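You operate a simulated robot arm through the tools that you are given. There is no shell and no other tool. Be economical: measure what you need, move in short steps, check, and stop when the job is done.

The job below is to be done with a simulated robot arm. You get a single attempt, and the scene is never put back.

Task
Wipe the dust off the serving tray, then press in both missing feet.
Fine: use the drying pad and put it back. What is to be rubbed or washed off counts as gone when no trace of it is left.
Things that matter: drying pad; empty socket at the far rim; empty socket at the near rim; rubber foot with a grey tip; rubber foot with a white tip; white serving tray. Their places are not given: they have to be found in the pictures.

It is judged by the outcome, as a careful person would: the job done as asked, and still so three seconds after it is handed in. It fails if anything else is knocked over, pushed out of place, dropped, spilled or broken.

Robot
A 7-joint arm with a two-finger parallel gripper, fixed in place. Base frame: the origin is at the foot of the arm, x ahead of it, y to its left, z up; the work surface is at about z = 80. Readings come in cm, degrees, newtons and seconds.
With the tool pointing down near the work surface it reaches from about 22 to 74 cm from the base axis. Its first joint turns from -166.0 to 166.0 degrees. Payload 1.57 kg.
The TCP is the grasp point between the finger pads, 3 cm short of the fingertips. In the tool frame z runs along the fingers and y along their closing line. The gripper opens to 11 cm. The fingers are 2.4 cm wide and 1.2 cm thick; the gripper's body (4.8 by 11.2 cm) begins 7.8 cm behind the TCP.
Orientation is that of the tool frame in the base frame, as a unit quaternion [x, y, z, w]. With the fingers straight down and closing along the base's y, the tool's x points along the base's -x, its y along +y and its z along -z.

Tools
- The arm moves only by the tool drive_tool. Its argument "series" is a list that holds one entry, the list of rows, each a list of 7 numbers: the gripper command, from -1 (fully open) to 1 (shut), values between in proportion, then the shift along the tool's x, y, z in cm, then the turn, a rotation vector about the tool's x, y, z in degrees. In form: [[[gripper, dx, dy, dz, ax, ay, az], ...]]. A call has 1 to 8 rows; each row shifts and turns the commanded pose from where the row before left it, along the tool's axes as they then stand. A row lasts 0.2 s, in which the tool goes at most 5 cm and 8.6 degrees; a call with a longer step from one row to the next is refused whole, and so is a gripper value outside its range. Where a pose cannot be reached the arm comes as near as it can. A force on the tool above 40 N (or 10 N above the force at the start of the call, whichever is more), or a blocked arm, ends the call early, and 0.2 s more pass. Each finger travels about 4.5 cm/s and halts on what it meets, pressing with about 37 N; the grip force reading is that of the motor and also rises with nothing between the fingers. The clock runs only during rows and for 0.2 s after the last one: add rows that do not move to give the fingers time. The reply holds the time, the measured pose of the TCP, the force on the tool along the base axes, the opening and the grip force, in the units named above and with some noise, with the torque about the TCP (base axes, N m) and any sound that the robot's microphone picked up, and new pictures: "views" is both (left out), scene, wrist or none.
- Cameras (640 x 400 px; columns grow to the right, rows downward): "scene" is fixed at [39.99, 65.14, 157.39]; the picture's right is [-0.96, 0.27, 0.00], its down [0.13, 0.45, -0.88] and it looks along [-0.24, -0.85, -0.47] (base axes); focal length 362 px, centre (320, 200). "wrist" rides on the gripper at [7, 1.6, -14.1] in the tool frame; the picture's right is [-0.23, 0.97, 0.00], its down [-0.86, -0.20, -0.48] and it looks along [-0.47, -0.11, 0.88] (tool axes); focal length 222 px, centre (320, 200).
- move_column(by): slides the trunk up (or, below 0, down) by that many cm; the arm rides with it, the base frame stays. It gives what a move gives, with no picture.
- point_at(camera, pixels): for up to 12 pixels [column, row] of the newest picture of that camera ("zoom" is the newest enlarged one), the place [x, y, z] in the base frame of the surface seen there, good to about 0.3 cm. It takes no simulated time.
- inspect(camera, box): a new picture of the part [left, top, right, bottom] of that camera's present view, enlarged. It takes no simulated time.
- finish_job(): hands the job in; it is judged then, once.

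Go step by step. Measure first, check grasps and placings, and put right what went wrong. The budget is 80 turns and 200 pictures, counting those below and the enlarged ones. Unless the task says otherwise, let go and move clear before handing in, and close with one line.

The tools are called after "Request:" as a command line: name --argument value ..., lists and objects as JSON in quotes. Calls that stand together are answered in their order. drive_tool: Moves the arm, as the interface text tells. Its arguments: {"type":"object","properties":{"series":{"type":"array"},"views":{"type":"string","enum":["both","scene","wrist","none"]}},"required":["series"]} The other tools are called the same way: move_column (by) slides the trunk up or down; point_at (camera, pixels) gives the place of the surface under pixels of a picture; inspect (camera, box) takes an enlarged picture of a part of a camera's view; finish_job () hands the job in.

At the start:

```text
t: 0.0
tool_pos: [20.86, -47.62, 113.41]
ee_rot: [0.0, 1.0, 0.001, -0.001]
force: [0.0, 0.2, 0.1]
ft_torque: [-0.01, -0.01, 0.0]
gripper_width: 11.01
grasp_force: 0.0
trunk travel left (down, up): [-50.0, 9.0]
```

scene: 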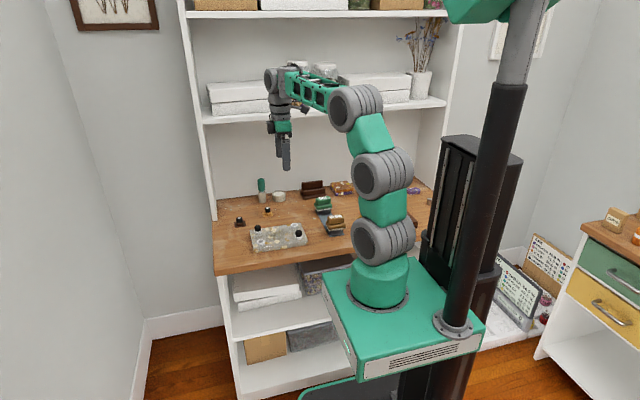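
wrist: 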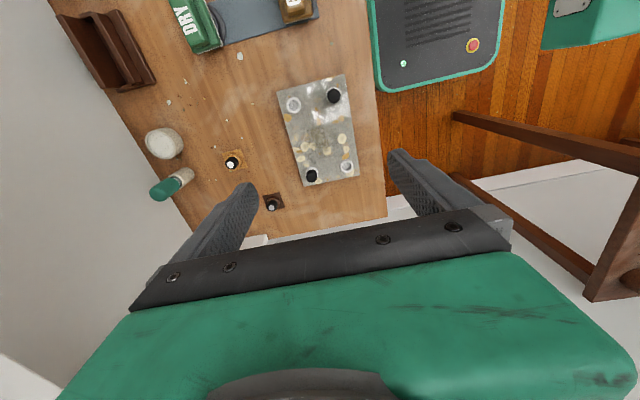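

The wrist picture shows the tray at about (320,130), with empty sockets at (293,104) and (347,167), feet at (232,162) and (272,203), and a green block marked DRY at (195,25). I'll zoom in and measure these.

Request:
inspect --camera "wrist" --box '[200, 60, 400, 220]'

Request:
inspect --camera "wrist" --box '[60, 0, 340, 175]'

Request:
inspect --camera "scene" --box '[210, 160, 370, 270]'

Request:
point_at --camera "wrist" --pixels '[[293, 104], [347, 167], [334, 96], [312, 176], [232, 162], [272, 207], [195, 25], [278, 92], [344, 75], [359, 178], [304, 187], [260, 100]]'

```text
2.50 times, centred on (300, 140) of wrist
```

zoom: 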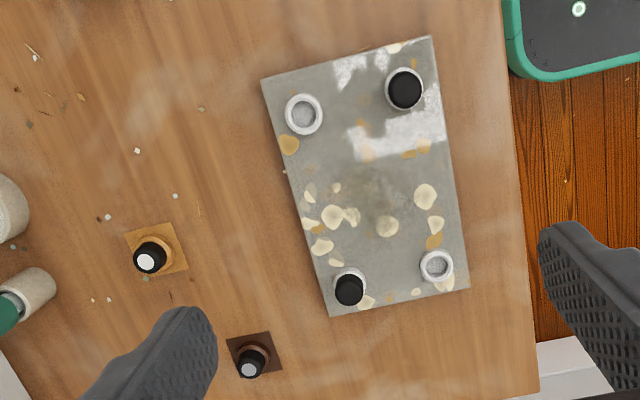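

```text
2.29 times, centred on (200, 88) of wrist
```

zoom: 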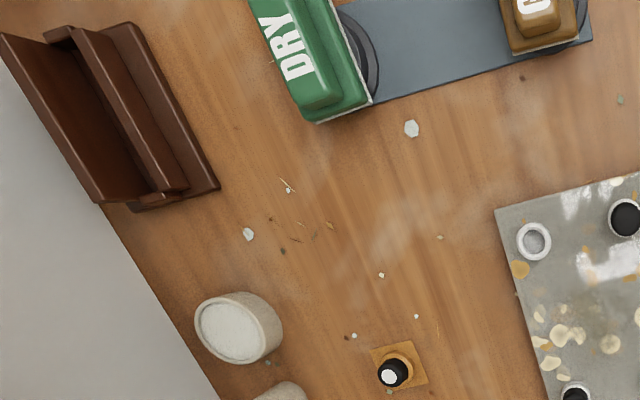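

```text
3.64 times, centred on (290, 215) of scene
```

zoom: 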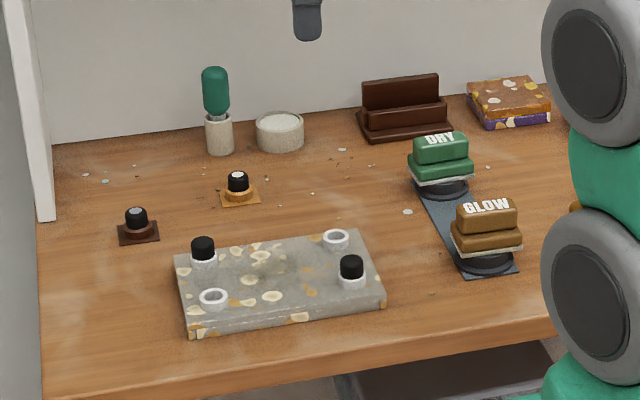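

```text
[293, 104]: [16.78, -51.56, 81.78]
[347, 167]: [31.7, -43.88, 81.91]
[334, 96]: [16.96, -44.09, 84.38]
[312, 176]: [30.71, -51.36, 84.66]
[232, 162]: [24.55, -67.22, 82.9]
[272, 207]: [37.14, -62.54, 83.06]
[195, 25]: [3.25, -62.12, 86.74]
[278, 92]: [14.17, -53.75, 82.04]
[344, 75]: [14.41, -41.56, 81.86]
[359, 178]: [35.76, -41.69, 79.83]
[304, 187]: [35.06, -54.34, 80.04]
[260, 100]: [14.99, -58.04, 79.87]
```

The tray lies underside up with dust over it, and a green DRY pad sits beside a brown GLOW pad on a dock. I'll move above the DRY pad for a closer look.

Request:
drive_tool --series '[[[-1, 4.5, -2.1, 0, 0, 0, 0], [-1, 4.5, -2.1, 0, 0, 0, 0], [-1, 4.5, -2.1, 0, 0, 0, 0], [-1, 4.5, -2.1, 0, 0, 0, 0], [-1, 0, -2, 0, 0, 0, 0], [-1, 0, -2, 0, 0, 0, 0]]]' --views "wrist"

```text
t: 1.4
tool_pos: [2.7, -60.14, 113.38]
ee_rot: [-0.001, 1.0, 0.0, 0.0]
force: [0.2, 0.2, 0.3]
ft_torque: [0.02, -0.01, -0.03]
gripper_width: 11.0
grasp_force: 0.0
trunk travel left (down, up): [-50.0, 9.0]
```

wrist: 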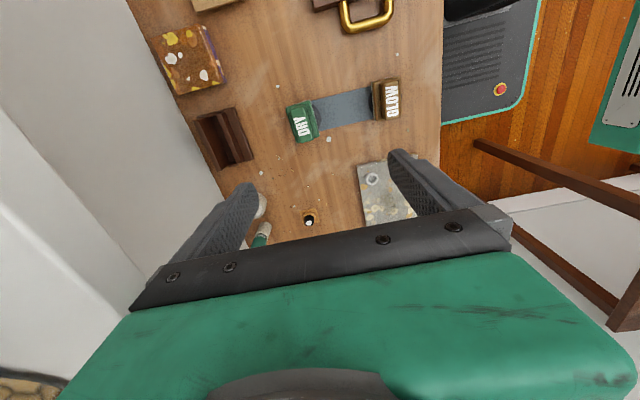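

Request:
inspect --camera "wrist" --box '[260, 70, 420, 170]'

Request:
point_at --camera "wrist" --pixels '[[302, 122], [288, 106], [311, 102], [319, 133], [295, 142], [303, 106], [310, 133], [350, 108], [387, 100], [300, 135], [294, 108]]'

```text
4.00 times, centred on (340, 120) of wrist
```

zoom: 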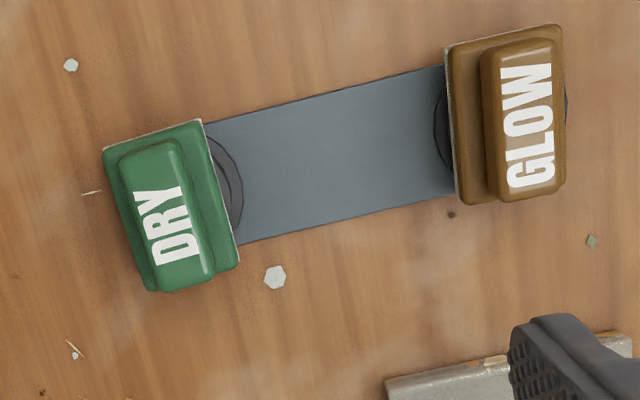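

```text
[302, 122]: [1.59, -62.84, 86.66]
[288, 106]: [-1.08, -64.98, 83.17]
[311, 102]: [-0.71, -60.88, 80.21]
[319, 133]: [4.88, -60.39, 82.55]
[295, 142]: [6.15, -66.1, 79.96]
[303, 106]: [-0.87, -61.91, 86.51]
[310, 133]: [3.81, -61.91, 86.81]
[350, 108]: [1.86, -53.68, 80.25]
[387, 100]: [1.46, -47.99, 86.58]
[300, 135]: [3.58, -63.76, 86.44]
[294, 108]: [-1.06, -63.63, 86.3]
```

Request:
point_at --camera "zoom" --pixels '[[124, 160], [172, 145], [208, 268], [160, 285], [112, 160], [190, 135], [222, 235], [138, 250], [146, 285], [230, 260], [225, 170], [215, 200]]'

Request:
inspect --camera "scene" --box '[300, 185, 364, 225]'

```text
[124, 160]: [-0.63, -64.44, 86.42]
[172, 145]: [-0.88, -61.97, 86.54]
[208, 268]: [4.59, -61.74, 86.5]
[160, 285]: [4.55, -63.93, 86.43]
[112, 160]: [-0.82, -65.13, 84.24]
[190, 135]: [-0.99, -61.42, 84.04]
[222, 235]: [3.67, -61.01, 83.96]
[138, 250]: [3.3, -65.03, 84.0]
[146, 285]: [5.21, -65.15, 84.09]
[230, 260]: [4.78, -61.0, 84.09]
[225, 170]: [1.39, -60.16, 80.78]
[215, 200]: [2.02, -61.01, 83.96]
```

```text
10.00 times, centred on (332, 205) of scene
```

zoom: 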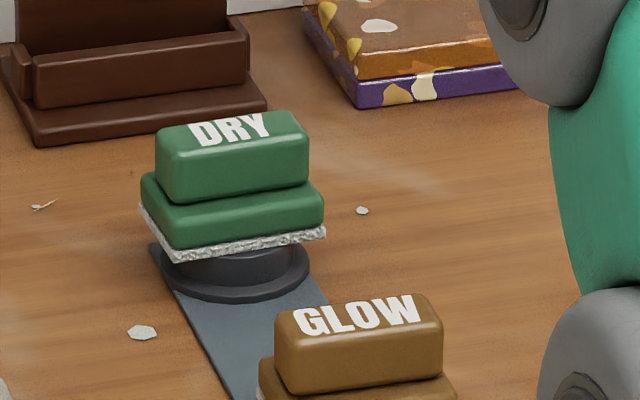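

The DRY handle spans about x -0.8 to 4.6 and y -64.2 to -61.8, with its top at z 86.5 and the body shoulder at 84. I'll line up with a 4° yaw and go down over it.

Request:
drive_tool --series '[[[-0.1, 0.8, -2.9, 0, 0, 0, -4], [-0.1, 0, 0, 5, 0, 0, 0], [-0.1, 0, 0, 5, 0, 0, 0], [-0.1, 0, 0, 5, 0, 0, 0], [-0.1, 0, 0, 3, 0, 0, 0]]]' --views "both"

```text
t: 2.6
tool_pos: [2.21, -62.36, 95.31]
ee_rot: [-0.035, 0.999, 0.0, -0.001]
force: [-0.9, -0.4, 0.2]
ft_torque: [0.02, 0.01, 0.01]
gripper_width: 6.06
grasp_force: 0.1
out of reach, approached as far as the arm can: row 1
trunk travel left (down, up): [-50.0, 9.0]
```

scene: 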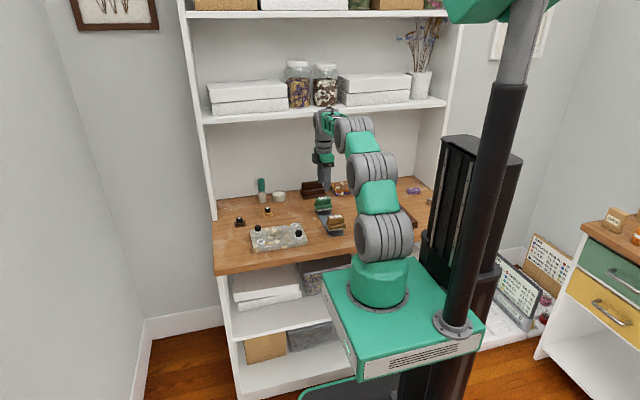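
wrist: 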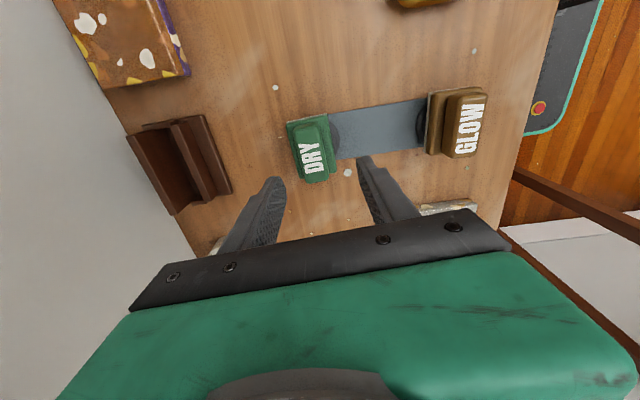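

The arm stopped slightly short at y -62.36, and the handle is at (312,152). I'll re-measure it from closer.

Request:
inspect --camera "wrist" --box '[270, 100, 370, 200]'

Request:
point_at --camera "wrist" --pixels '[[297, 130], [320, 125], [303, 179], [328, 173], [312, 152], [290, 125], [325, 120], [345, 110]]'

```text
4.00 times, centred on (320, 150) of wrist
```

zoom: 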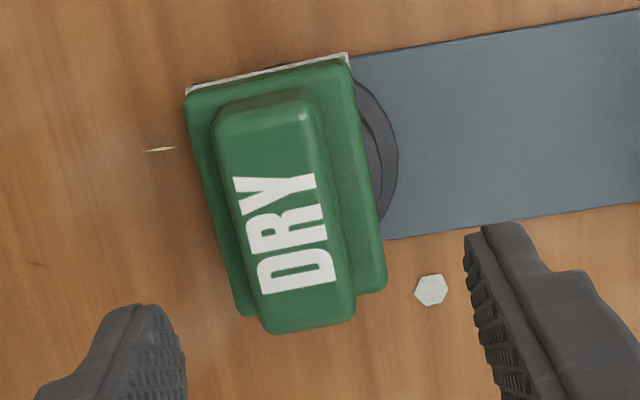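

```text
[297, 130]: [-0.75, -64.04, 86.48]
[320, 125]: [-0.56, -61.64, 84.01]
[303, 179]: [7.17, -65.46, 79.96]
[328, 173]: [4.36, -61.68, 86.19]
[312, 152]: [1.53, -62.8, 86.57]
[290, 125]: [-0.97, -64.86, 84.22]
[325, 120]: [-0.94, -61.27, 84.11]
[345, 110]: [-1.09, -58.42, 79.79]
```

Request:
drive_tool --series '[[[-0.1, 0, 0, 2, 0, 0, 0], [-0.1, 0, 0, 1, 0, 0, 0], [-0.1, 0, 0, 0, 0, 0, 0]]]' --views "none"

```text
t: 3.4
tool_pos: [2.11, -62.56, 92.18]
ee_rot: [-0.035, 0.999, -0.001, -0.001]
force: [-0.9, -0.8, -0.5]
ft_torque: [-0.02, -0.02, 0.01]
gripper_width: 6.06
grasp_force: 0.0
trunk travel left (down, up): [-50.0, 9.0]
```

Request:
drive_tool --series '[[[-0.1, 0.15, -0.4, 1, 0, 0, 0], [-0.1, 0, 0, 2, 0, 0, 0], [-0.1, 0, 0, 1.7, 0, 0, 0], [-0.1, 0, 0, 0, 0, 0, 0]]]' --views "both"

```text
t: 4.4
tool_pos: [1.99, -62.9, 87.25]
ee_rot: [-0.035, 0.999, 0.0, 0.0]
force: [-0.3, 0.3, -0.5]
ft_torque: [0.0, 0.0, 0.02]
gripper_width: 6.05
grasp_force: 0.0
trunk travel left (down, up): [-50.0, 9.0]
```

scene: 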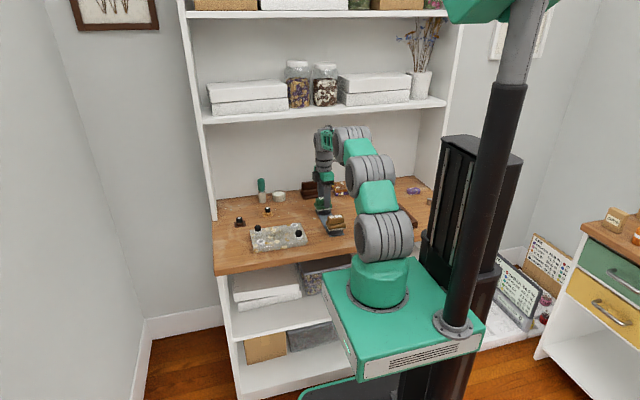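
wrist: 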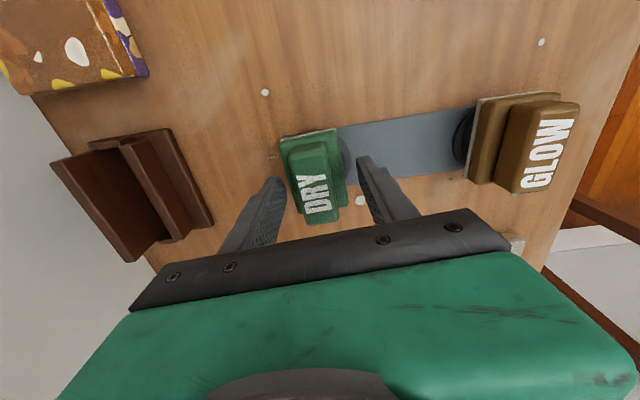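

The fingers straddle the handle at z 87.25, so I'll close the gripper.

Request:
drive_tool --series '[[[0.4, 0, 0, 0, 0, 0, 0], [0.6, 0, 0, 0, 0, 0, 0], [0.8, 0, 0, 0, 0, 0, 0], [0.8, 0, 0, 0, 0, 0, 0]]]' --views "wrist"

```text
t: 5.4
tool_pos: [1.98, -62.9, 87.35]
ee_rot: [-0.034, 0.999, 0.0, 0.0]
force: [-0.2, -1.6, 1.5]
ft_torque: [-0.03, -0.01, 0.0]
gripper_width: 2.71
grasp_force: 29.0
trunk travel left (down, up): [-50.0, 9.0]
```

wrist: 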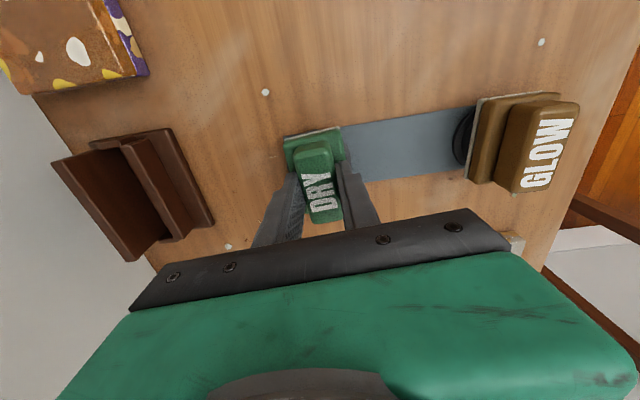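

The handle is gripped at 2.71 cm with 29 N, and the dock pose to return to is (1.98, -62.9, 87.3). I'll lift.

Request:
drive_tool --series '[[[1, 0, 0, -1, 0, 0, 0], [1, 0, 0, -2, 0, 0, 0], [1, 0, 0, -4, 0, 0, 0], [1, 0, 0, -4, 0, 0, 0], [1, 0, 0, -3, 0, 0, 0]]]' --views "both"

```text
t: 6.6
tool_pos: [1.84, -62.69, 101.65]
ee_rot: [-0.035, 0.999, 0.001, 0.0]
force: [0.5, 0.3, 0.6]
ft_torque: [0.0, 0.03, -0.02]
gripper_width: 2.71
grasp_force: 36.7
trunk travel left (down, up): [-50.0, 9.0]
```

scene: 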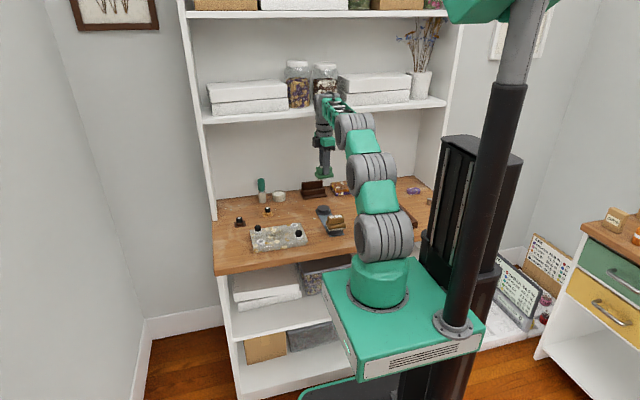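
wrist: 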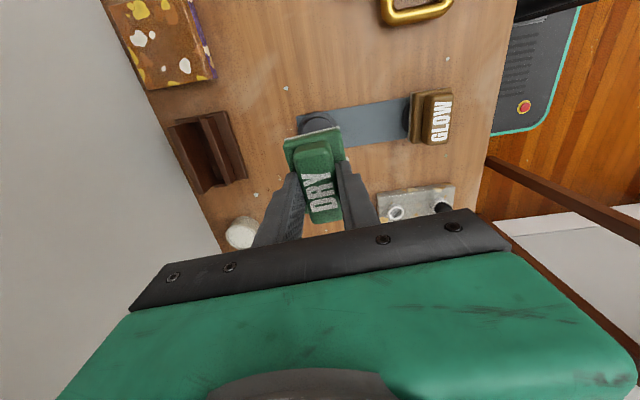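

The pad is lifted. I'll go to a spot from which the wrist camera can see the whole tray past the pad.

Request:
drive_tool --series '[[[1, -1, 4, -1, 0, 0, 4], [1, -1, 4, -1, 0, 0, 0], [1, -1, 4, -1, 0, 0, 0], [1, -1, 3, -1, 0, 0, 0], [1, 0, 0, 0, 0, 0, 0]]]' --views "wrist"

Request:
inspect --camera "wrist" --box '[220, 60, 420, 185]'

Request:
inspect --camera "scene" --box '[240, 210, 320, 260]'

```text
t: 7.8
tool_pos: [5.56, -47.86, 105.59]
ee_rot: [0.0, 1.0, 0.001, 0.001]
force: [0.3, 0.2, -1.3]
ft_torque: [-0.02, -0.01, -0.03]
gripper_width: 2.72
grasp_force: 37.2
trunk travel left (down, up): [-50.0, 9.0]
```

wrist: 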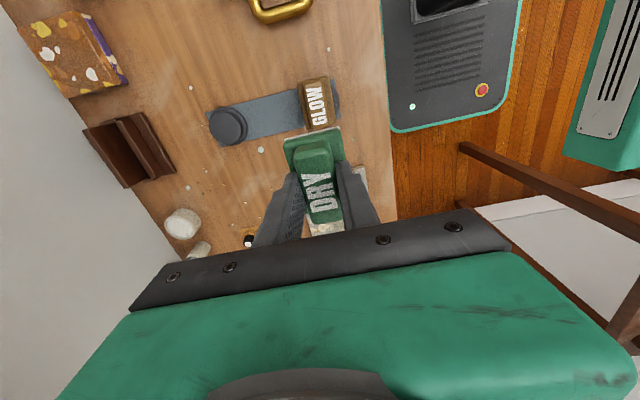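

```text
3.20 times, centred on (320, 122) of wrist
```

zoom: 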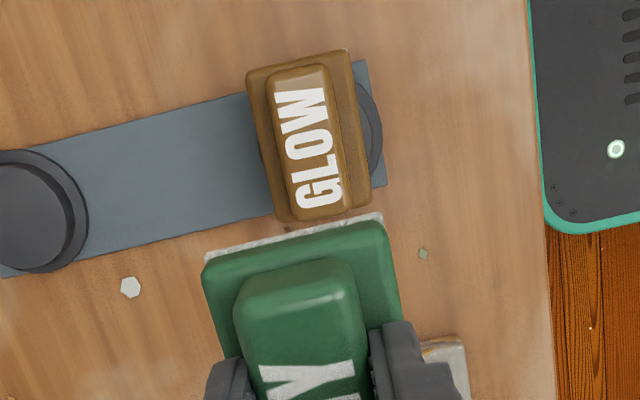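

```text
8.00 times, centred on (280, 235) of scene
```

zoom: 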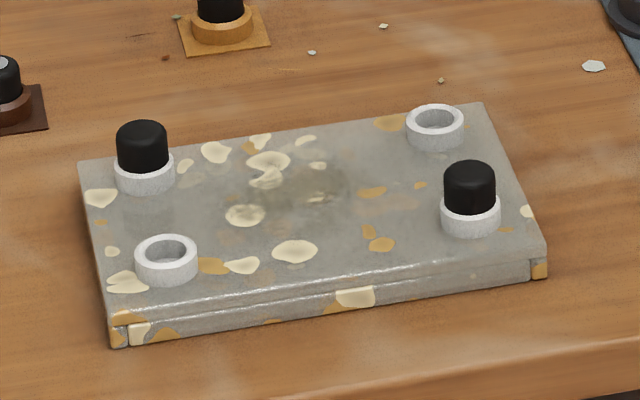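

The scene zoom shows a brown-grey dust patch near the tray centre, around zoom pixel (320,185), with raised rings at the four sockets. I'll measure it and the rings.

Request:
point_at --camera "zoom" --pixels '[[310, 190], [240, 185], [380, 190], [310, 155], [310, 225], [85, 170], [480, 105], [538, 245], [115, 320], [410, 215], [435, 110], [165, 245]]'

Request:
drive_tool --series '[[[1, -5, 0, 0, 0, 0, 0], [1, -5, 0, 0, 0, 0, 0], [1, -5, 0, 0, 0, 0, 0], [1, -5, 0, 0, 0, 0, 0], [1, -5, 0, 0, 0, 0, 0], [1, 0, 0, 0, 0, 0, 0]]]' --views "wrist"

Request:
inspect --camera "wrist" --box '[240, 30, 400, 130]'

```text
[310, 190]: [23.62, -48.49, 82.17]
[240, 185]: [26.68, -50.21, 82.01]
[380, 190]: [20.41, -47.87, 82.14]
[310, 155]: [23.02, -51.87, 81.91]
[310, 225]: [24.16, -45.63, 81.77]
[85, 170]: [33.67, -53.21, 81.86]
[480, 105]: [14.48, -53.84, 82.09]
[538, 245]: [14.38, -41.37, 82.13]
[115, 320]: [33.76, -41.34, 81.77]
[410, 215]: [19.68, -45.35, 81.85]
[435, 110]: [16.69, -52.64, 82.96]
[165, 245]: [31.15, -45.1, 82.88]
```

```text
t: 9.2
tool_pos: [30.62, -48.15, 105.7]
ee_rot: [0.0, 1.0, 0.0, -0.001]
force: [0.9, 0.5, -1.3]
ft_torque: [-0.01, 0.01, -0.05]
gripper_width: 2.71
grasp_force: 37.1
trunk travel left (down, up): [-50.0, 9.0]
```

wrist: 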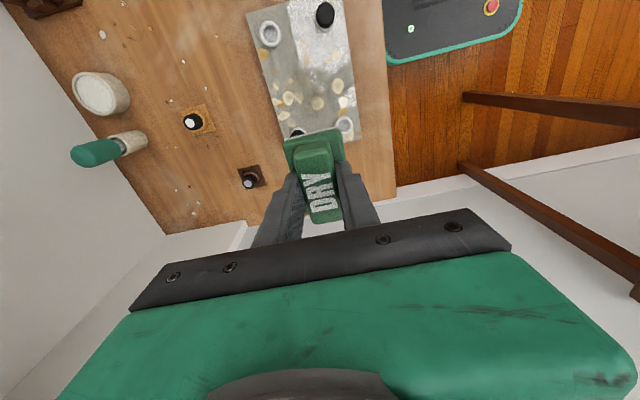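

```text
4.00 times, centred on (320, 80) of wrist
```

zoom: 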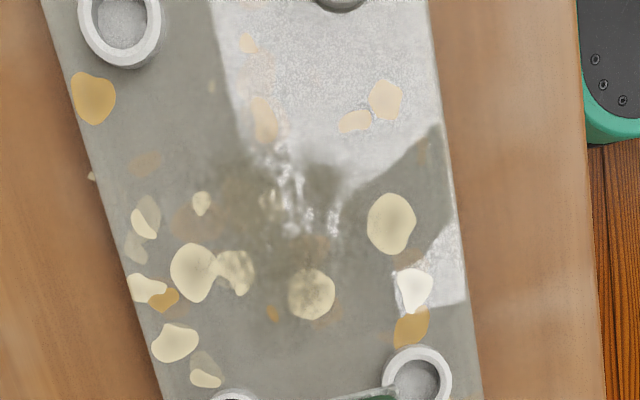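

Request:
point_at --camera "zoom" --pixels '[[145, 160], [200, 220], [270, 200], [330, 180], [340, 150], [270, 280], [310, 330], [120, 170], [180, 290], [240, 310], [350, 240], [400, 160]]'

Request:
inspect --camera "scene" --box '[262, 221, 302, 246]'

```text
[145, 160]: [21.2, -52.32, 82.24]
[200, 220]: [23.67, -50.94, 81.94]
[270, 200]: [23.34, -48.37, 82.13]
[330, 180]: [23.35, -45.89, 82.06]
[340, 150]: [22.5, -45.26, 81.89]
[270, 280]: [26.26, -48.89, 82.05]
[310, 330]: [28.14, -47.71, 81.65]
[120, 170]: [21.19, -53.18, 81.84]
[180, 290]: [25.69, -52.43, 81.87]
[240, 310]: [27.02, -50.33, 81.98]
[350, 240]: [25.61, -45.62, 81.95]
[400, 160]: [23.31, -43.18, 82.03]
```

```text
16.00 times, centred on (282, 234) of scene
```

zoom: 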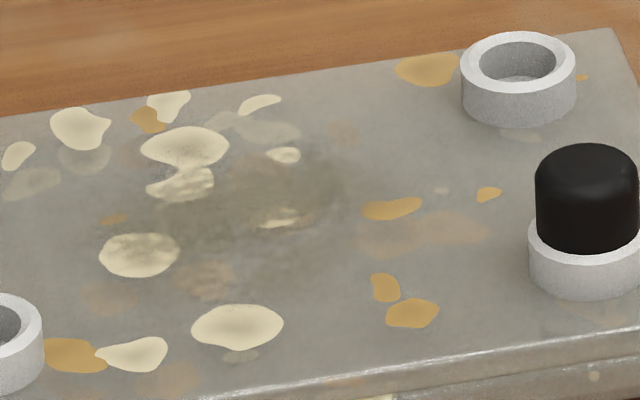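

The dust covers about x 20–27.5, y -52 to -45 on the tray, whose surface is at z≈82. Rings and feet limit the pad centre to x 22.2–25.6, so I'll descend over the middle and find contact.

Request:
drive_tool --series '[[[1, 3.3, 0, 3, 0, 0, 0], [1, 3.4, 0, 4, 0, 0, 0], [1, 0, 0, 4, 0, 0, 0], [1, 0, 0, 4, 0, 0, 0], [1, 0, 0, 1.5, 0, 0, 0], [1, 0, 0, 0, 0, 0, 0]]]' --views "scene"

Request:
inspect --camera "scene" --box '[240, 200, 320, 250]'

```text
refused: row 2 steps farther than a row can; nothing moved
```

```text
8.00 times, centred on (280, 225) of scene
```

zoom: 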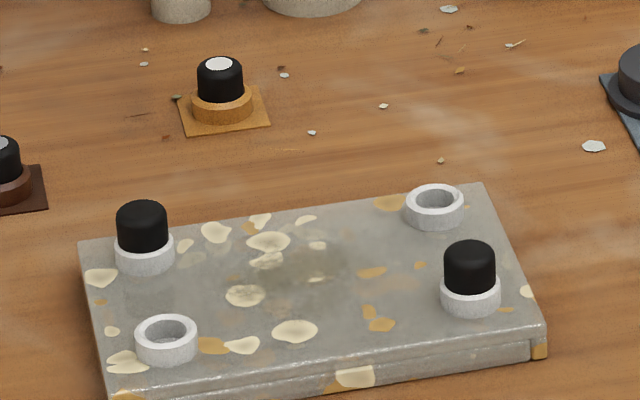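

The move was refused because row 2 was too long, so nothing moved. I'll split it up.

Request:
drive_tool --series '[[[1, 3.3, 0, 2, 0, 0, 0], [1, 3.4, 0, 3, 0, 0, 0], [1, 0, 0, 4, 0, 0, 0], [1, 0, 0, 4, 0, 0, 0], [1, 0, 0, 3, 0, 0, 0], [1, 0, 0, 1, 0, 0, 0], [1, 0, 0, 0, 0, 0, 0]]]' --views "scene"

Request:
inspect --camera "scene" --box '[240, 200, 320, 250]'

```text
t: 10.8
tool_pos: [24.01, -47.85, 88.56]
ee_rot: [0.0, 1.0, 0.0, 0.0]
force: [-0.8, 0.1, -0.4]
ft_torque: [-0.03, 0.02, 0.01]
gripper_width: 2.7
grasp_force: 36.8
trunk travel left (down, up): [-50.0, 9.0]
```

scene: 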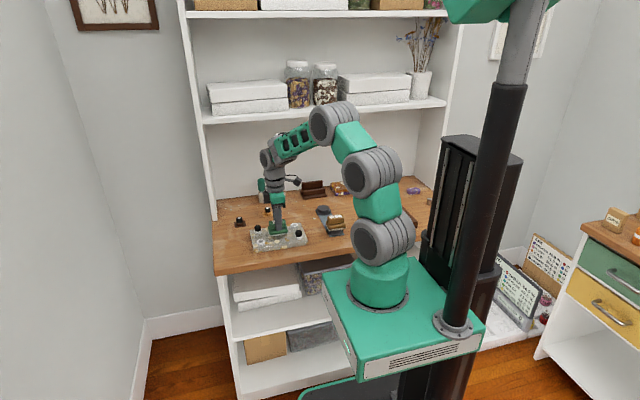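

```text
8.00 times, centred on (280, 225) of scene
```

zoom: 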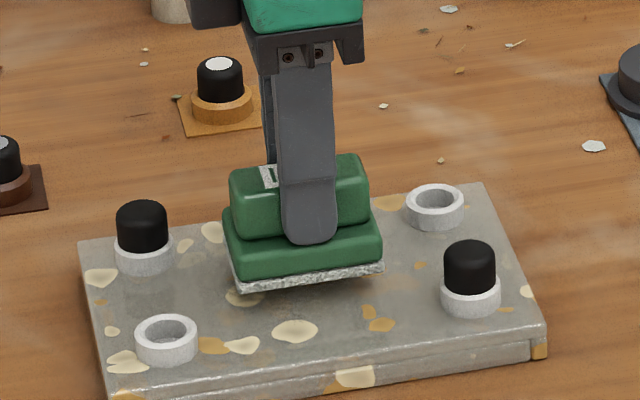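

The pad is level and close above the tray. I'll step down to contact.

Request:
drive_tool --series '[[[1, 0, 0, 0.4, 0, 0, 0], [1, 0, 0, 0.3, 0, 0, 0], [1, 0, 0, 0.2, 0, 0, 0], [1, 0, 0, 0, 0, 0, 0]]]' --views "none"

```text
t: 11.8
tool_pos: [24.04, -47.7, 87.64]
ee_rot: [0.0, 1.0, -0.001, 0.0]
force: [0.1, 0.6, 0.2]
ft_torque: [0.0, 0.01, -0.01]
gripper_width: 2.69
grasp_force: 37.1
trunk travel left (down, up): [-50.0, 9.0]
```

Request:
drive_tool --series '[[[1, 0, 0, 0.2, 0, 0, 0], [1, 0, 0, 0.2, 0, 0, 0], [1, 0, 0, 0, 0, 0, 0]]]' --views "none"

```text
t: 12.6
tool_pos: [23.93, -47.88, 87.27]
ee_rot: [0.0, 1.0, 0.0, 0.001]
force: [0.2, 0.9, -0.1]
ft_torque: [-0.04, 0.01, 0.02]
gripper_width: 2.71
grasp_force: 37.0
trunk travel left (down, up): [-50.0, 9.0]
```

Request:
drive_tool --series '[[[1, 0, 0, 0.2, 0, 0, 0], [1, 0, 0, 0.15, 0, 0, 0], [1, 0, 0, 0, 0, 0, 0]]]' --views "none"

```text
t: 13.4
tool_pos: [23.93, -47.85, 87.04]
ee_rot: [0.0, 1.0, -0.002, 0.001]
force: [-0.7, 3.1, 17.6]
ft_torque: [0.23, 0.2, -0.02]
gripper_width: 2.71
grasp_force: 37.2
trunk travel left (down, up): [-50.0, 9.0]
```

Contact came at about z 87.1 with 17 N. I'll ease off slightly and sweep across y.

Request:
drive_tool --series '[[[1, 0, 0, -0.08, 0, 0, 0], [1, 0, -1.5, 0, 0, 0, 0], [1, 0, -1.5, 0, 0, 0, 0], [1, 0, 1.5, 0, 0, 0, 0], [1, 0, 1.5, 0, 0, 0, 0], [1, 0, 1.5, 0, 0, 0, 0], [1, 0, 1.5, 0, 0, 0, 0], [1, 0, 0, 0, 0, 0, 0]]]' --views "scene"

Request:
inspect --camera "scene" --box '[240, 200, 320, 250]'

```text
t: 15.2
tool_pos: [23.89, -44.85, 87.0]
ee_rot: [0.0, 1.0, -0.002, 0.0]
force: [-0.1, -6.1, 24.1]
ft_torque: [-0.07, 0.05, -0.03]
gripper_width: 2.71
grasp_force: 37.1
trunk travel left (down, up): [-50.0, 9.0]
```

scene: 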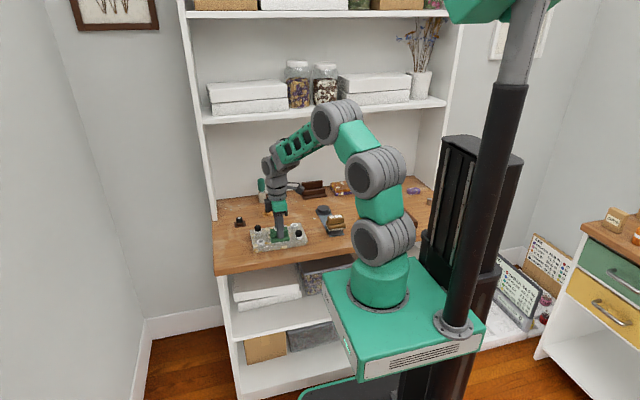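

```text
8.00 times, centred on (280, 225) of scene
```

zoom: 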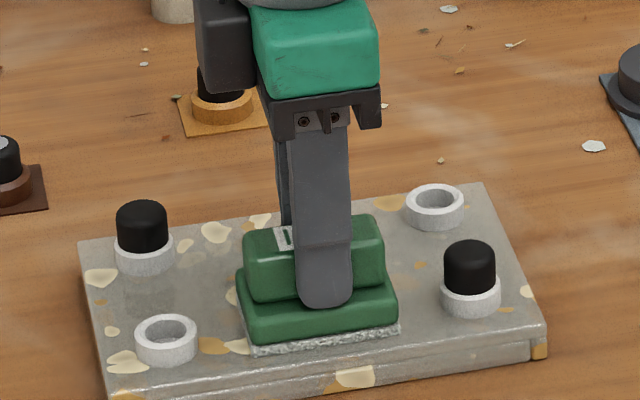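

The tray hasn't moved. I'll sweep again at x≈22.4 and then x≈25.5.

Request:
drive_tool --series '[[[1, 1.5, 0, -0.06, 0, 0, 0], [1, 0, -1.8, 0, 0, 0, 0], [1, 0, -1.8, 0, 0, 0, 0], [1, 0, -1.8, 0, 0, 0, 0], [1, 0, -1.2, 0, 0, 0, 0], [1, -1.5, 0, 0, 0, 0, 0], [1, -1.5, 0, 0, 0, 0, 0], [1, 0, 1, 0, 0, 0, 0]]]' --views "none"

Request:
drive_tool --series '[[[1, 0, 1.8, 0, 0, 0, 0], [1, 0, 1.8, 0, 0, 0, 0], [1, 0, 1.8, 0, 0, 0, 0], [1, 1.5, -1, 0, 0, 0, 0], [1, 0, -1.8, 0, 0, 0, 0], [1, 0, -1.8, 0, 0, 0, 0], [1, 0, 0, -0.8, 0, 0, 0], [1, 0, 0, -2, 0, 0, 0]]]' --views "none"

Request:
drive_tool --series '[[[1, 0, 0, -4, 0, 0, 0], [1, 0, 0, -4, 0, 0, 0], [1, -4, 0, -2, 0, 0, 0], [1, -4, 0, -2, 0, 0, 0], [1, -2, 0, -2, 0, 0, 0], [1, 0, 0, 0, 0, 0, 0]]]' --views "both"

Request:
inspect --camera "scene" --box '[248, 216, 312, 256]'

Request:
inspect --camera "wrist" --box '[240, 30, 400, 130]'

```text
t: 17.0
tool_pos: [25.52, -50.49, 87.12]
ee_rot: [-0.001, 1.0, -0.003, 0.0]
force: [1.7, -5.0, 24.3]
ft_torque: [0.0, 0.18, 0.02]
gripper_width: 2.7
grasp_force: 37.2
trunk travel left (down, up): [-50.0, 9.0]
```

```text
t: 18.8
tool_pos: [23.78, -49.7, 89.8]
ee_rot: [0.0, 1.0, 0.001, -0.001]
force: [1.0, 0.5, -1.4]
ft_torque: [-0.03, 0.0, -0.01]
gripper_width: 2.7
grasp_force: 36.7
trunk travel left (down, up): [-50.0, 9.0]
```

```text
t: 20.2
tool_pos: [33.92, -49.53, 103.86]
ee_rot: [0.0, 1.0, 0.001, 0.0]
force: [0.8, -0.7, -0.7]
ft_torque: [-0.02, -0.01, -0.01]
gripper_width: 2.73
grasp_force: 37.6
trunk travel left (down, up): [-50.0, 9.0]
```

scene: 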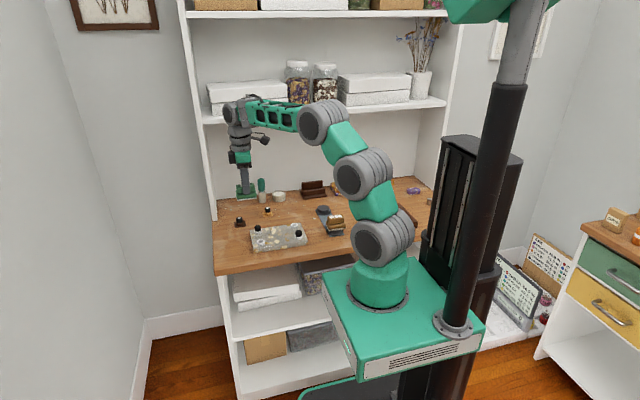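
wrist: 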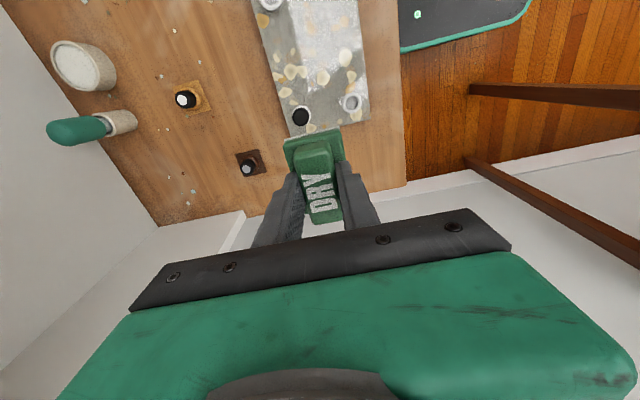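

```text
10.00 times, centred on (280, 236) of scene
```

zoom: 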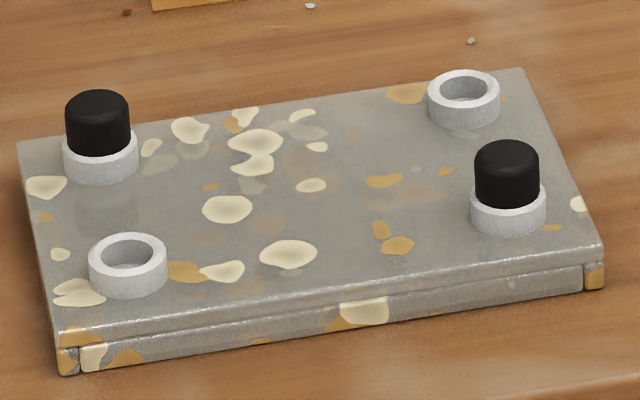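

```text
4.00 times, centred on (320, 80) of wrist
```

zoom: 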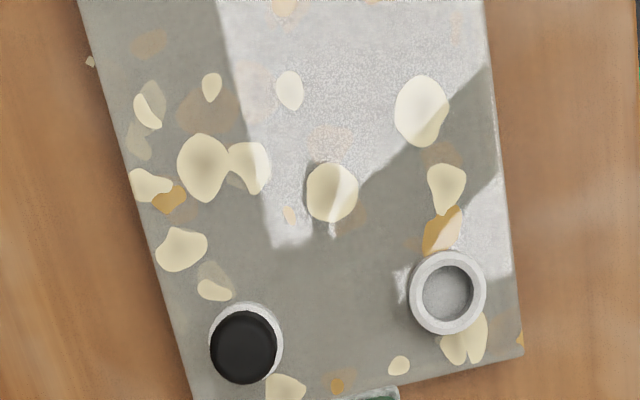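

The dust patch looks gone. I'll check closely for any remaining trace.

Request:
inspect --camera "scene" --box '[262, 221, 302, 246]'

Request:
inspect --camera "wrist" --box '[255, 0, 375, 75]'

```text
16.00 times, centred on (282, 234) of scene
```

zoom: 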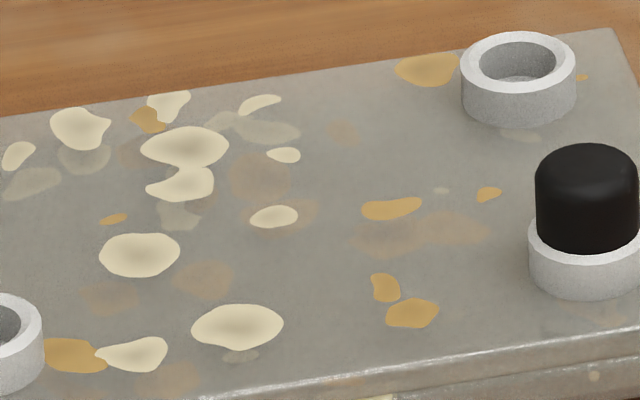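

```text
5.33 times, centred on (315, 38) of wrist
```

zoom: 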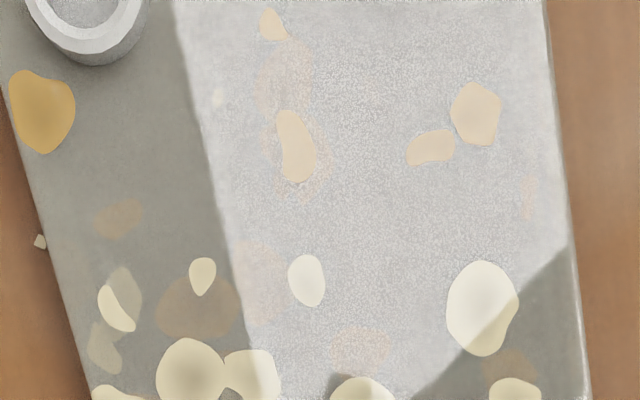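

The tray is clean, with only its crisp terrazzo flecks left. Next I'll return the pad to its dock.

Request:
drive_tool --series '[[[1, 4.5, -1, 0.5, 0, 0, 0], [1, 4.5, -1, 0.5, 0, 0, 0], [1, 4.5, -1, 0.5, 0, 0, 0], [1, 4.5, -1, 0.5, 0, 0, 0], [1, 4.5, -1, 0, 0, 0, 0], [1, 4.5, -1, 0, 0, 0, 0], [1, 4.5, -1, 0, 0, 0, 0], [1, 0, -1, 0, 0, 0, 0]]]' --views "none"

Request:
drive_tool --series '[[[1, 0.2, -3, 1, 0, 0, -4], [1, 0.2, -2, 3, 0, 0, 0], [1, 0, 0, 3, 0, 0, 0], [1, 0, 0, 0, 0, 0, 0]]]' --views "wrist"

```text
t: 22.0
tool_pos: [2.31, -57.65, 101.53]
ee_rot: [-0.001, 1.0, 0.0, 0.0]
force: [-0.4, -1.0, -0.5]
ft_torque: [0.04, -0.05, -0.01]
gripper_width: 2.71
grasp_force: 37.0
trunk travel left (down, up): [-50.0, 9.0]
```

```text
t: 23.0
tool_pos: [2.27, -62.79, 94.94]
ee_rot: [-0.035, 0.999, 0.0, 0.001]
force: [1.1, 0.4, -0.1]
ft_torque: [-0.01, -0.01, -0.02]
gripper_width: 2.7
grasp_force: 37.2
trunk travel left (down, up): [-50.0, 9.0]
```

wrist: 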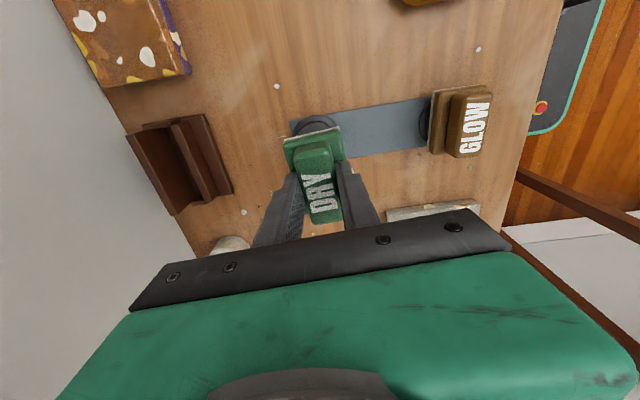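

Request:
drive_tool --series '[[[1, 0.3, -0.15, 3, 0, 0, 0], [1, 0, 0, 3, 0, 0, 0], [1, 0, 0, 1, 0, 0, 0], [1, 0, 0, 0, 0, 0, 0]]]' --views "none"

```text
t: 24.0
tool_pos: [1.96, -62.72, 87.76]
ee_rot: [-0.035, 0.999, 0.001, 0.0]
force: [0.1, 0.2, -0.9]
ft_torque: [-0.02, 0.03, -0.01]
gripper_width: 2.68
grasp_force: 36.8
trunk travel left (down, up): [-50.0, 9.0]
```

Request:
drive_tool --series '[[[1, 0, -0.17, 0.2, 0, 0, 0], [1, 0, 0, 0.2, 0, 0, 0], [1, 0, 0, 0.08, 0, 0, 0], [1, 0, 0, 0, 0, 0, 0]]]' --views "wrist"

Request:
inspect --camera "scene" --box '[300, 185, 364, 225]'

```text
t: 25.0
tool_pos: [1.86, -63.0, 87.34]
ee_rot: [-0.034, 0.999, 0.0, 0.0]
force: [-0.3, 0.4, -0.3]
ft_torque: [0.03, 0.0, -0.01]
gripper_width: 2.73
grasp_force: 37.0
trunk travel left (down, up): [-50.0, 9.0]
```

wrist: 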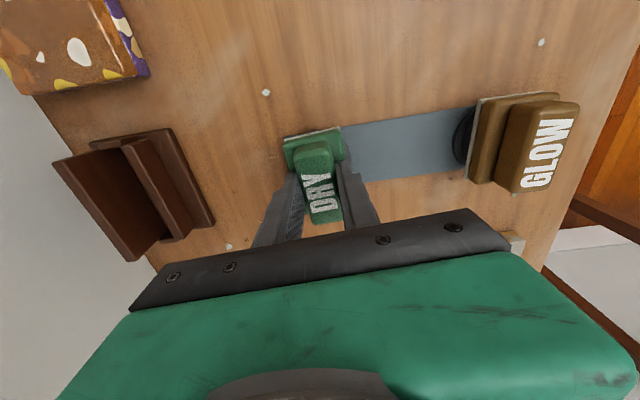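

```text
10.00 times, centred on (332, 205) of scene
```

zoom: 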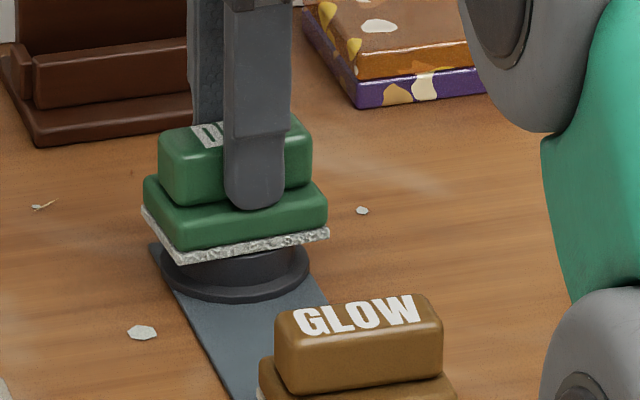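

The pad is within about 0.1 cm of its original place. I'll nudge it and lower to contact.

Request:
drive_tool --series '[[[1, -0.1, 0.08, 0.08, 0, 0, 0], [1, 0, 0, 0.06, 0, 0, 0], [1, 0, 0, 0, 0, 0, 0]]]' --views "none"

```text
t: 25.8
tool_pos: [1.94, -62.79, 87.21]
ee_rot: [-0.035, 0.999, -0.001, 0.0]
force: [-2.3, 1.8, 3.4]
ft_torque: [0.11, 0.02, 0.01]
gripper_width: 2.7
grasp_force: 36.9
trunk travel left (down, up): [-50.0, 9.0]
```

Contact reads 3.4 N, so I'll release, rise and check.

Request:
drive_tool --series '[[[0.3, 0, 0, 0, 0, 0, 0], [-0.1, 0, 0, 0, 0, 0, 0], [-0.1, 0, 0, 0, 0, 0, 0], [-0.1, 0, 0, -2, 0, 0, 0], [-0.1, 0, 0, -4, 0, 0, 0], [-0.1, 0, 0, -4, 0, 0, 0], [-0.1, 0, 0, -4, 0, 0, 0]]]' --views "both"

Request:
inspect --camera "scene" --box '[300, 185, 364, 225]'

```text
t: 27.4
tool_pos: [2.01, -62.91, 101.31]
ee_rot: [-0.034, 0.999, 0.0, -0.001]
force: [0.3, -0.9, -0.5]
ft_torque: [-0.03, 0.03, 0.0]
gripper_width: 6.07
grasp_force: 0.0
trunk travel left (down, up): [-50.0, 9.0]
```

scene: 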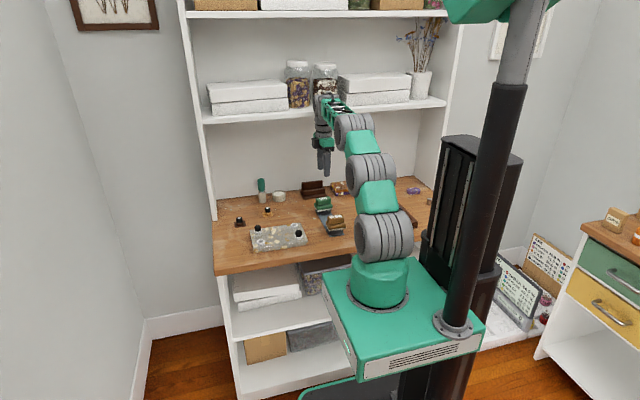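
wrist: 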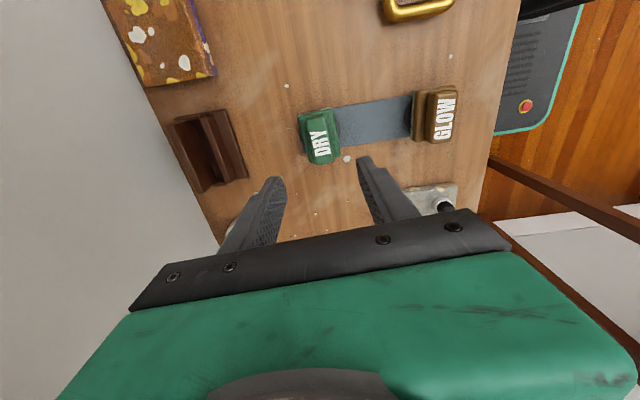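

```text
10.00 times, centred on (332, 205) of scene
```

zoom: 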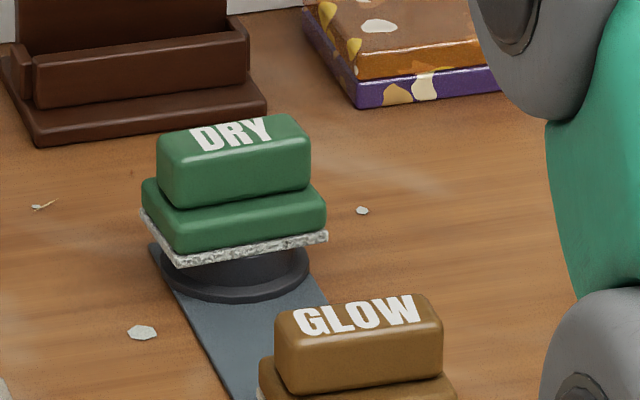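

The pad is back on its dock. Next I'll look closely at the feet and sockets to see which foot fits which socket.

Request:
drive_tool --series '[[[-0.1, -4.5, 1.5, 0, 0, 0, 4], [-0.1, -4.5, 1, 0, 0, 0, 0], [-0.1, -4.5, 0, 0, 0, 0, 0], [-0.1, -4.5, 0, 0, 0, 0, 0], [-0.1, -4.5, 0, 0, 0, 0, 0], [-0.1, -3, 0, 0, 0, 0, 0], [-0.1, 0, 0, 0, 0, 0, 0]]]' --views "wrist"

Request:
inspect --camera "wrist" --box '[200, 60, 300, 160]'

Request:
inspect --camera "wrist" --box '[280, 20, 420, 150]'

Request:
inspect --camera "scene" --box '[228, 172, 292, 232]'

```text
t: 29.0
tool_pos: [27.55, -60.09, 101.26]
ee_rot: [0.001, 1.0, 0.001, 0.0]
force: [0.2, -0.2, -0.3]
ft_torque: [0.05, 0.0, -0.03]
gripper_width: 6.05
grasp_force: 0.0
trunk travel left (down, up): [-50.0, 9.0]
```

wrist: 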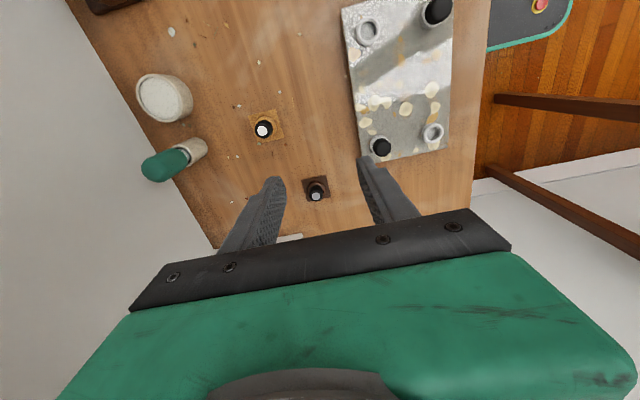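

```text
4.00 times, centred on (250, 110) of wrist
```

zoom: 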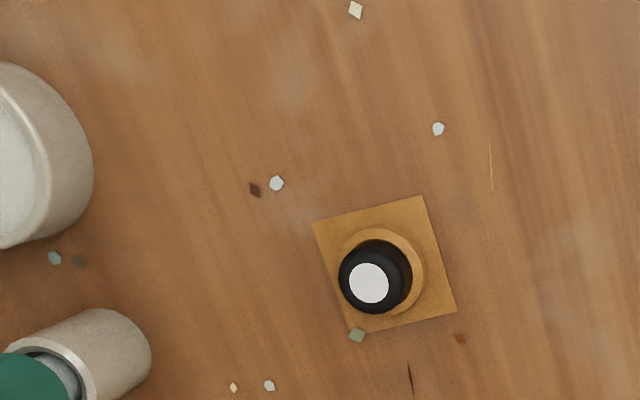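

```text
3.08 times, centred on (350, 85) of wrist
```

zoom: 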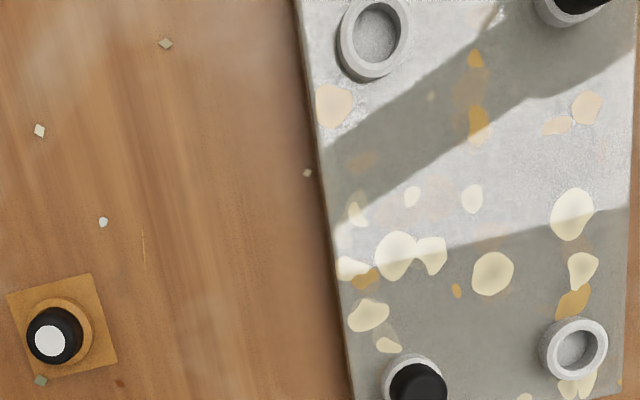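

```text
6.67 times, centred on (260, 202) of scene
```

zoom: 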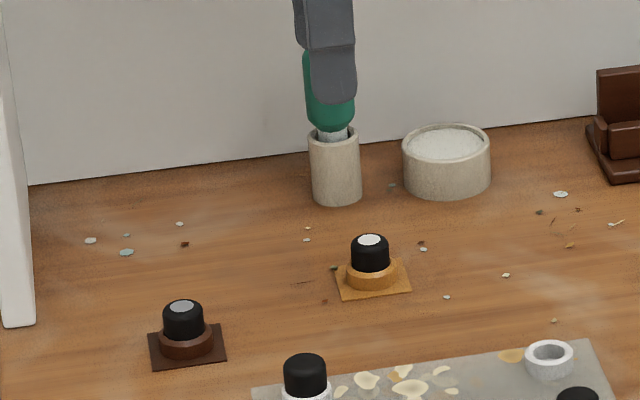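

The far socket looks wider than the near one, so I'll measure both bores and both feet.

Request:
inspect --camera "wrist" --box '[350, 10, 390, 50]'

Request:
point_at --camera "wrist" --pixels '[[367, 32], [432, 133], [436, 10], [380, 146], [264, 128], [316, 196]]'

Request:
inspect --camera "wrist" --box '[412, 112, 452, 152]'

Request:
inspect --camera "wrist" --box '[296, 171, 336, 211]'

Request:
inspect --camera "wrist" --box '[244, 108, 284, 148]'

```text
10.00 times, centred on (370, 30) of wrist
```

zoom: 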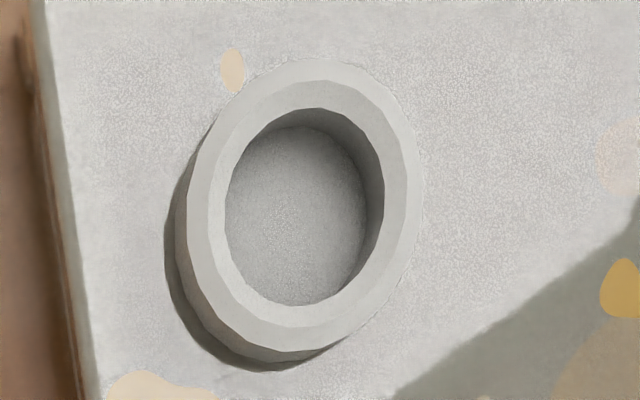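

```text
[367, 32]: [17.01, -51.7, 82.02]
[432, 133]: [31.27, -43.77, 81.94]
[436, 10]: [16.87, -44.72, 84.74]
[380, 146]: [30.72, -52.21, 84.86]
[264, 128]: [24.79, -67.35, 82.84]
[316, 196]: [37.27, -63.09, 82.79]
```

```text
10.00 times, centred on (432, 132) of wrist
```

zoom: 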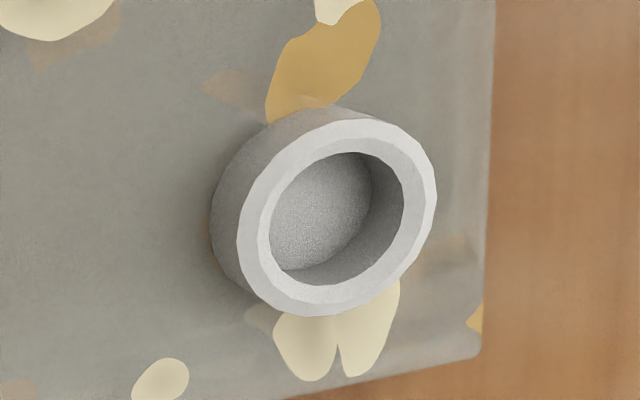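

```text
10.00 times, centred on (316, 191) of wrist
```

zoom: 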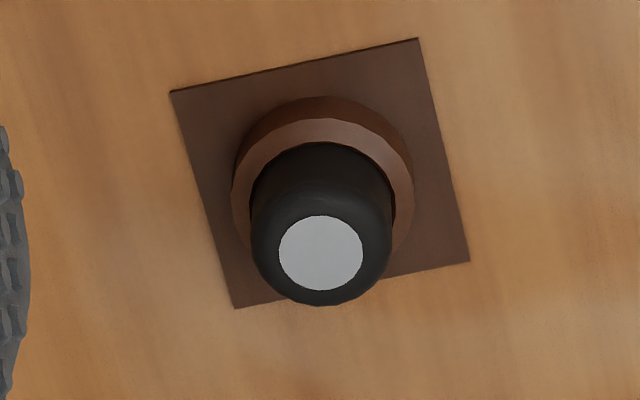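

```text
10.00 times, centred on (264, 128) of wrist
```

zoom: 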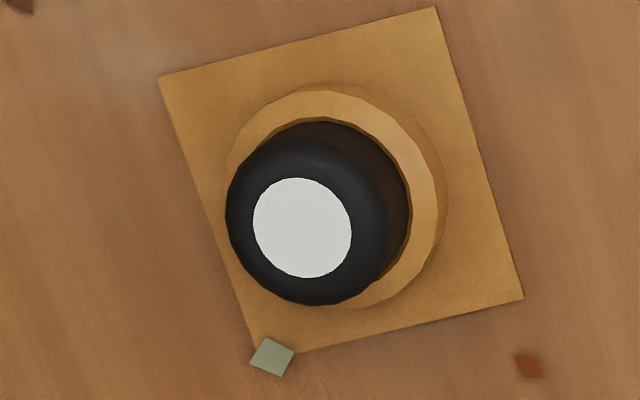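

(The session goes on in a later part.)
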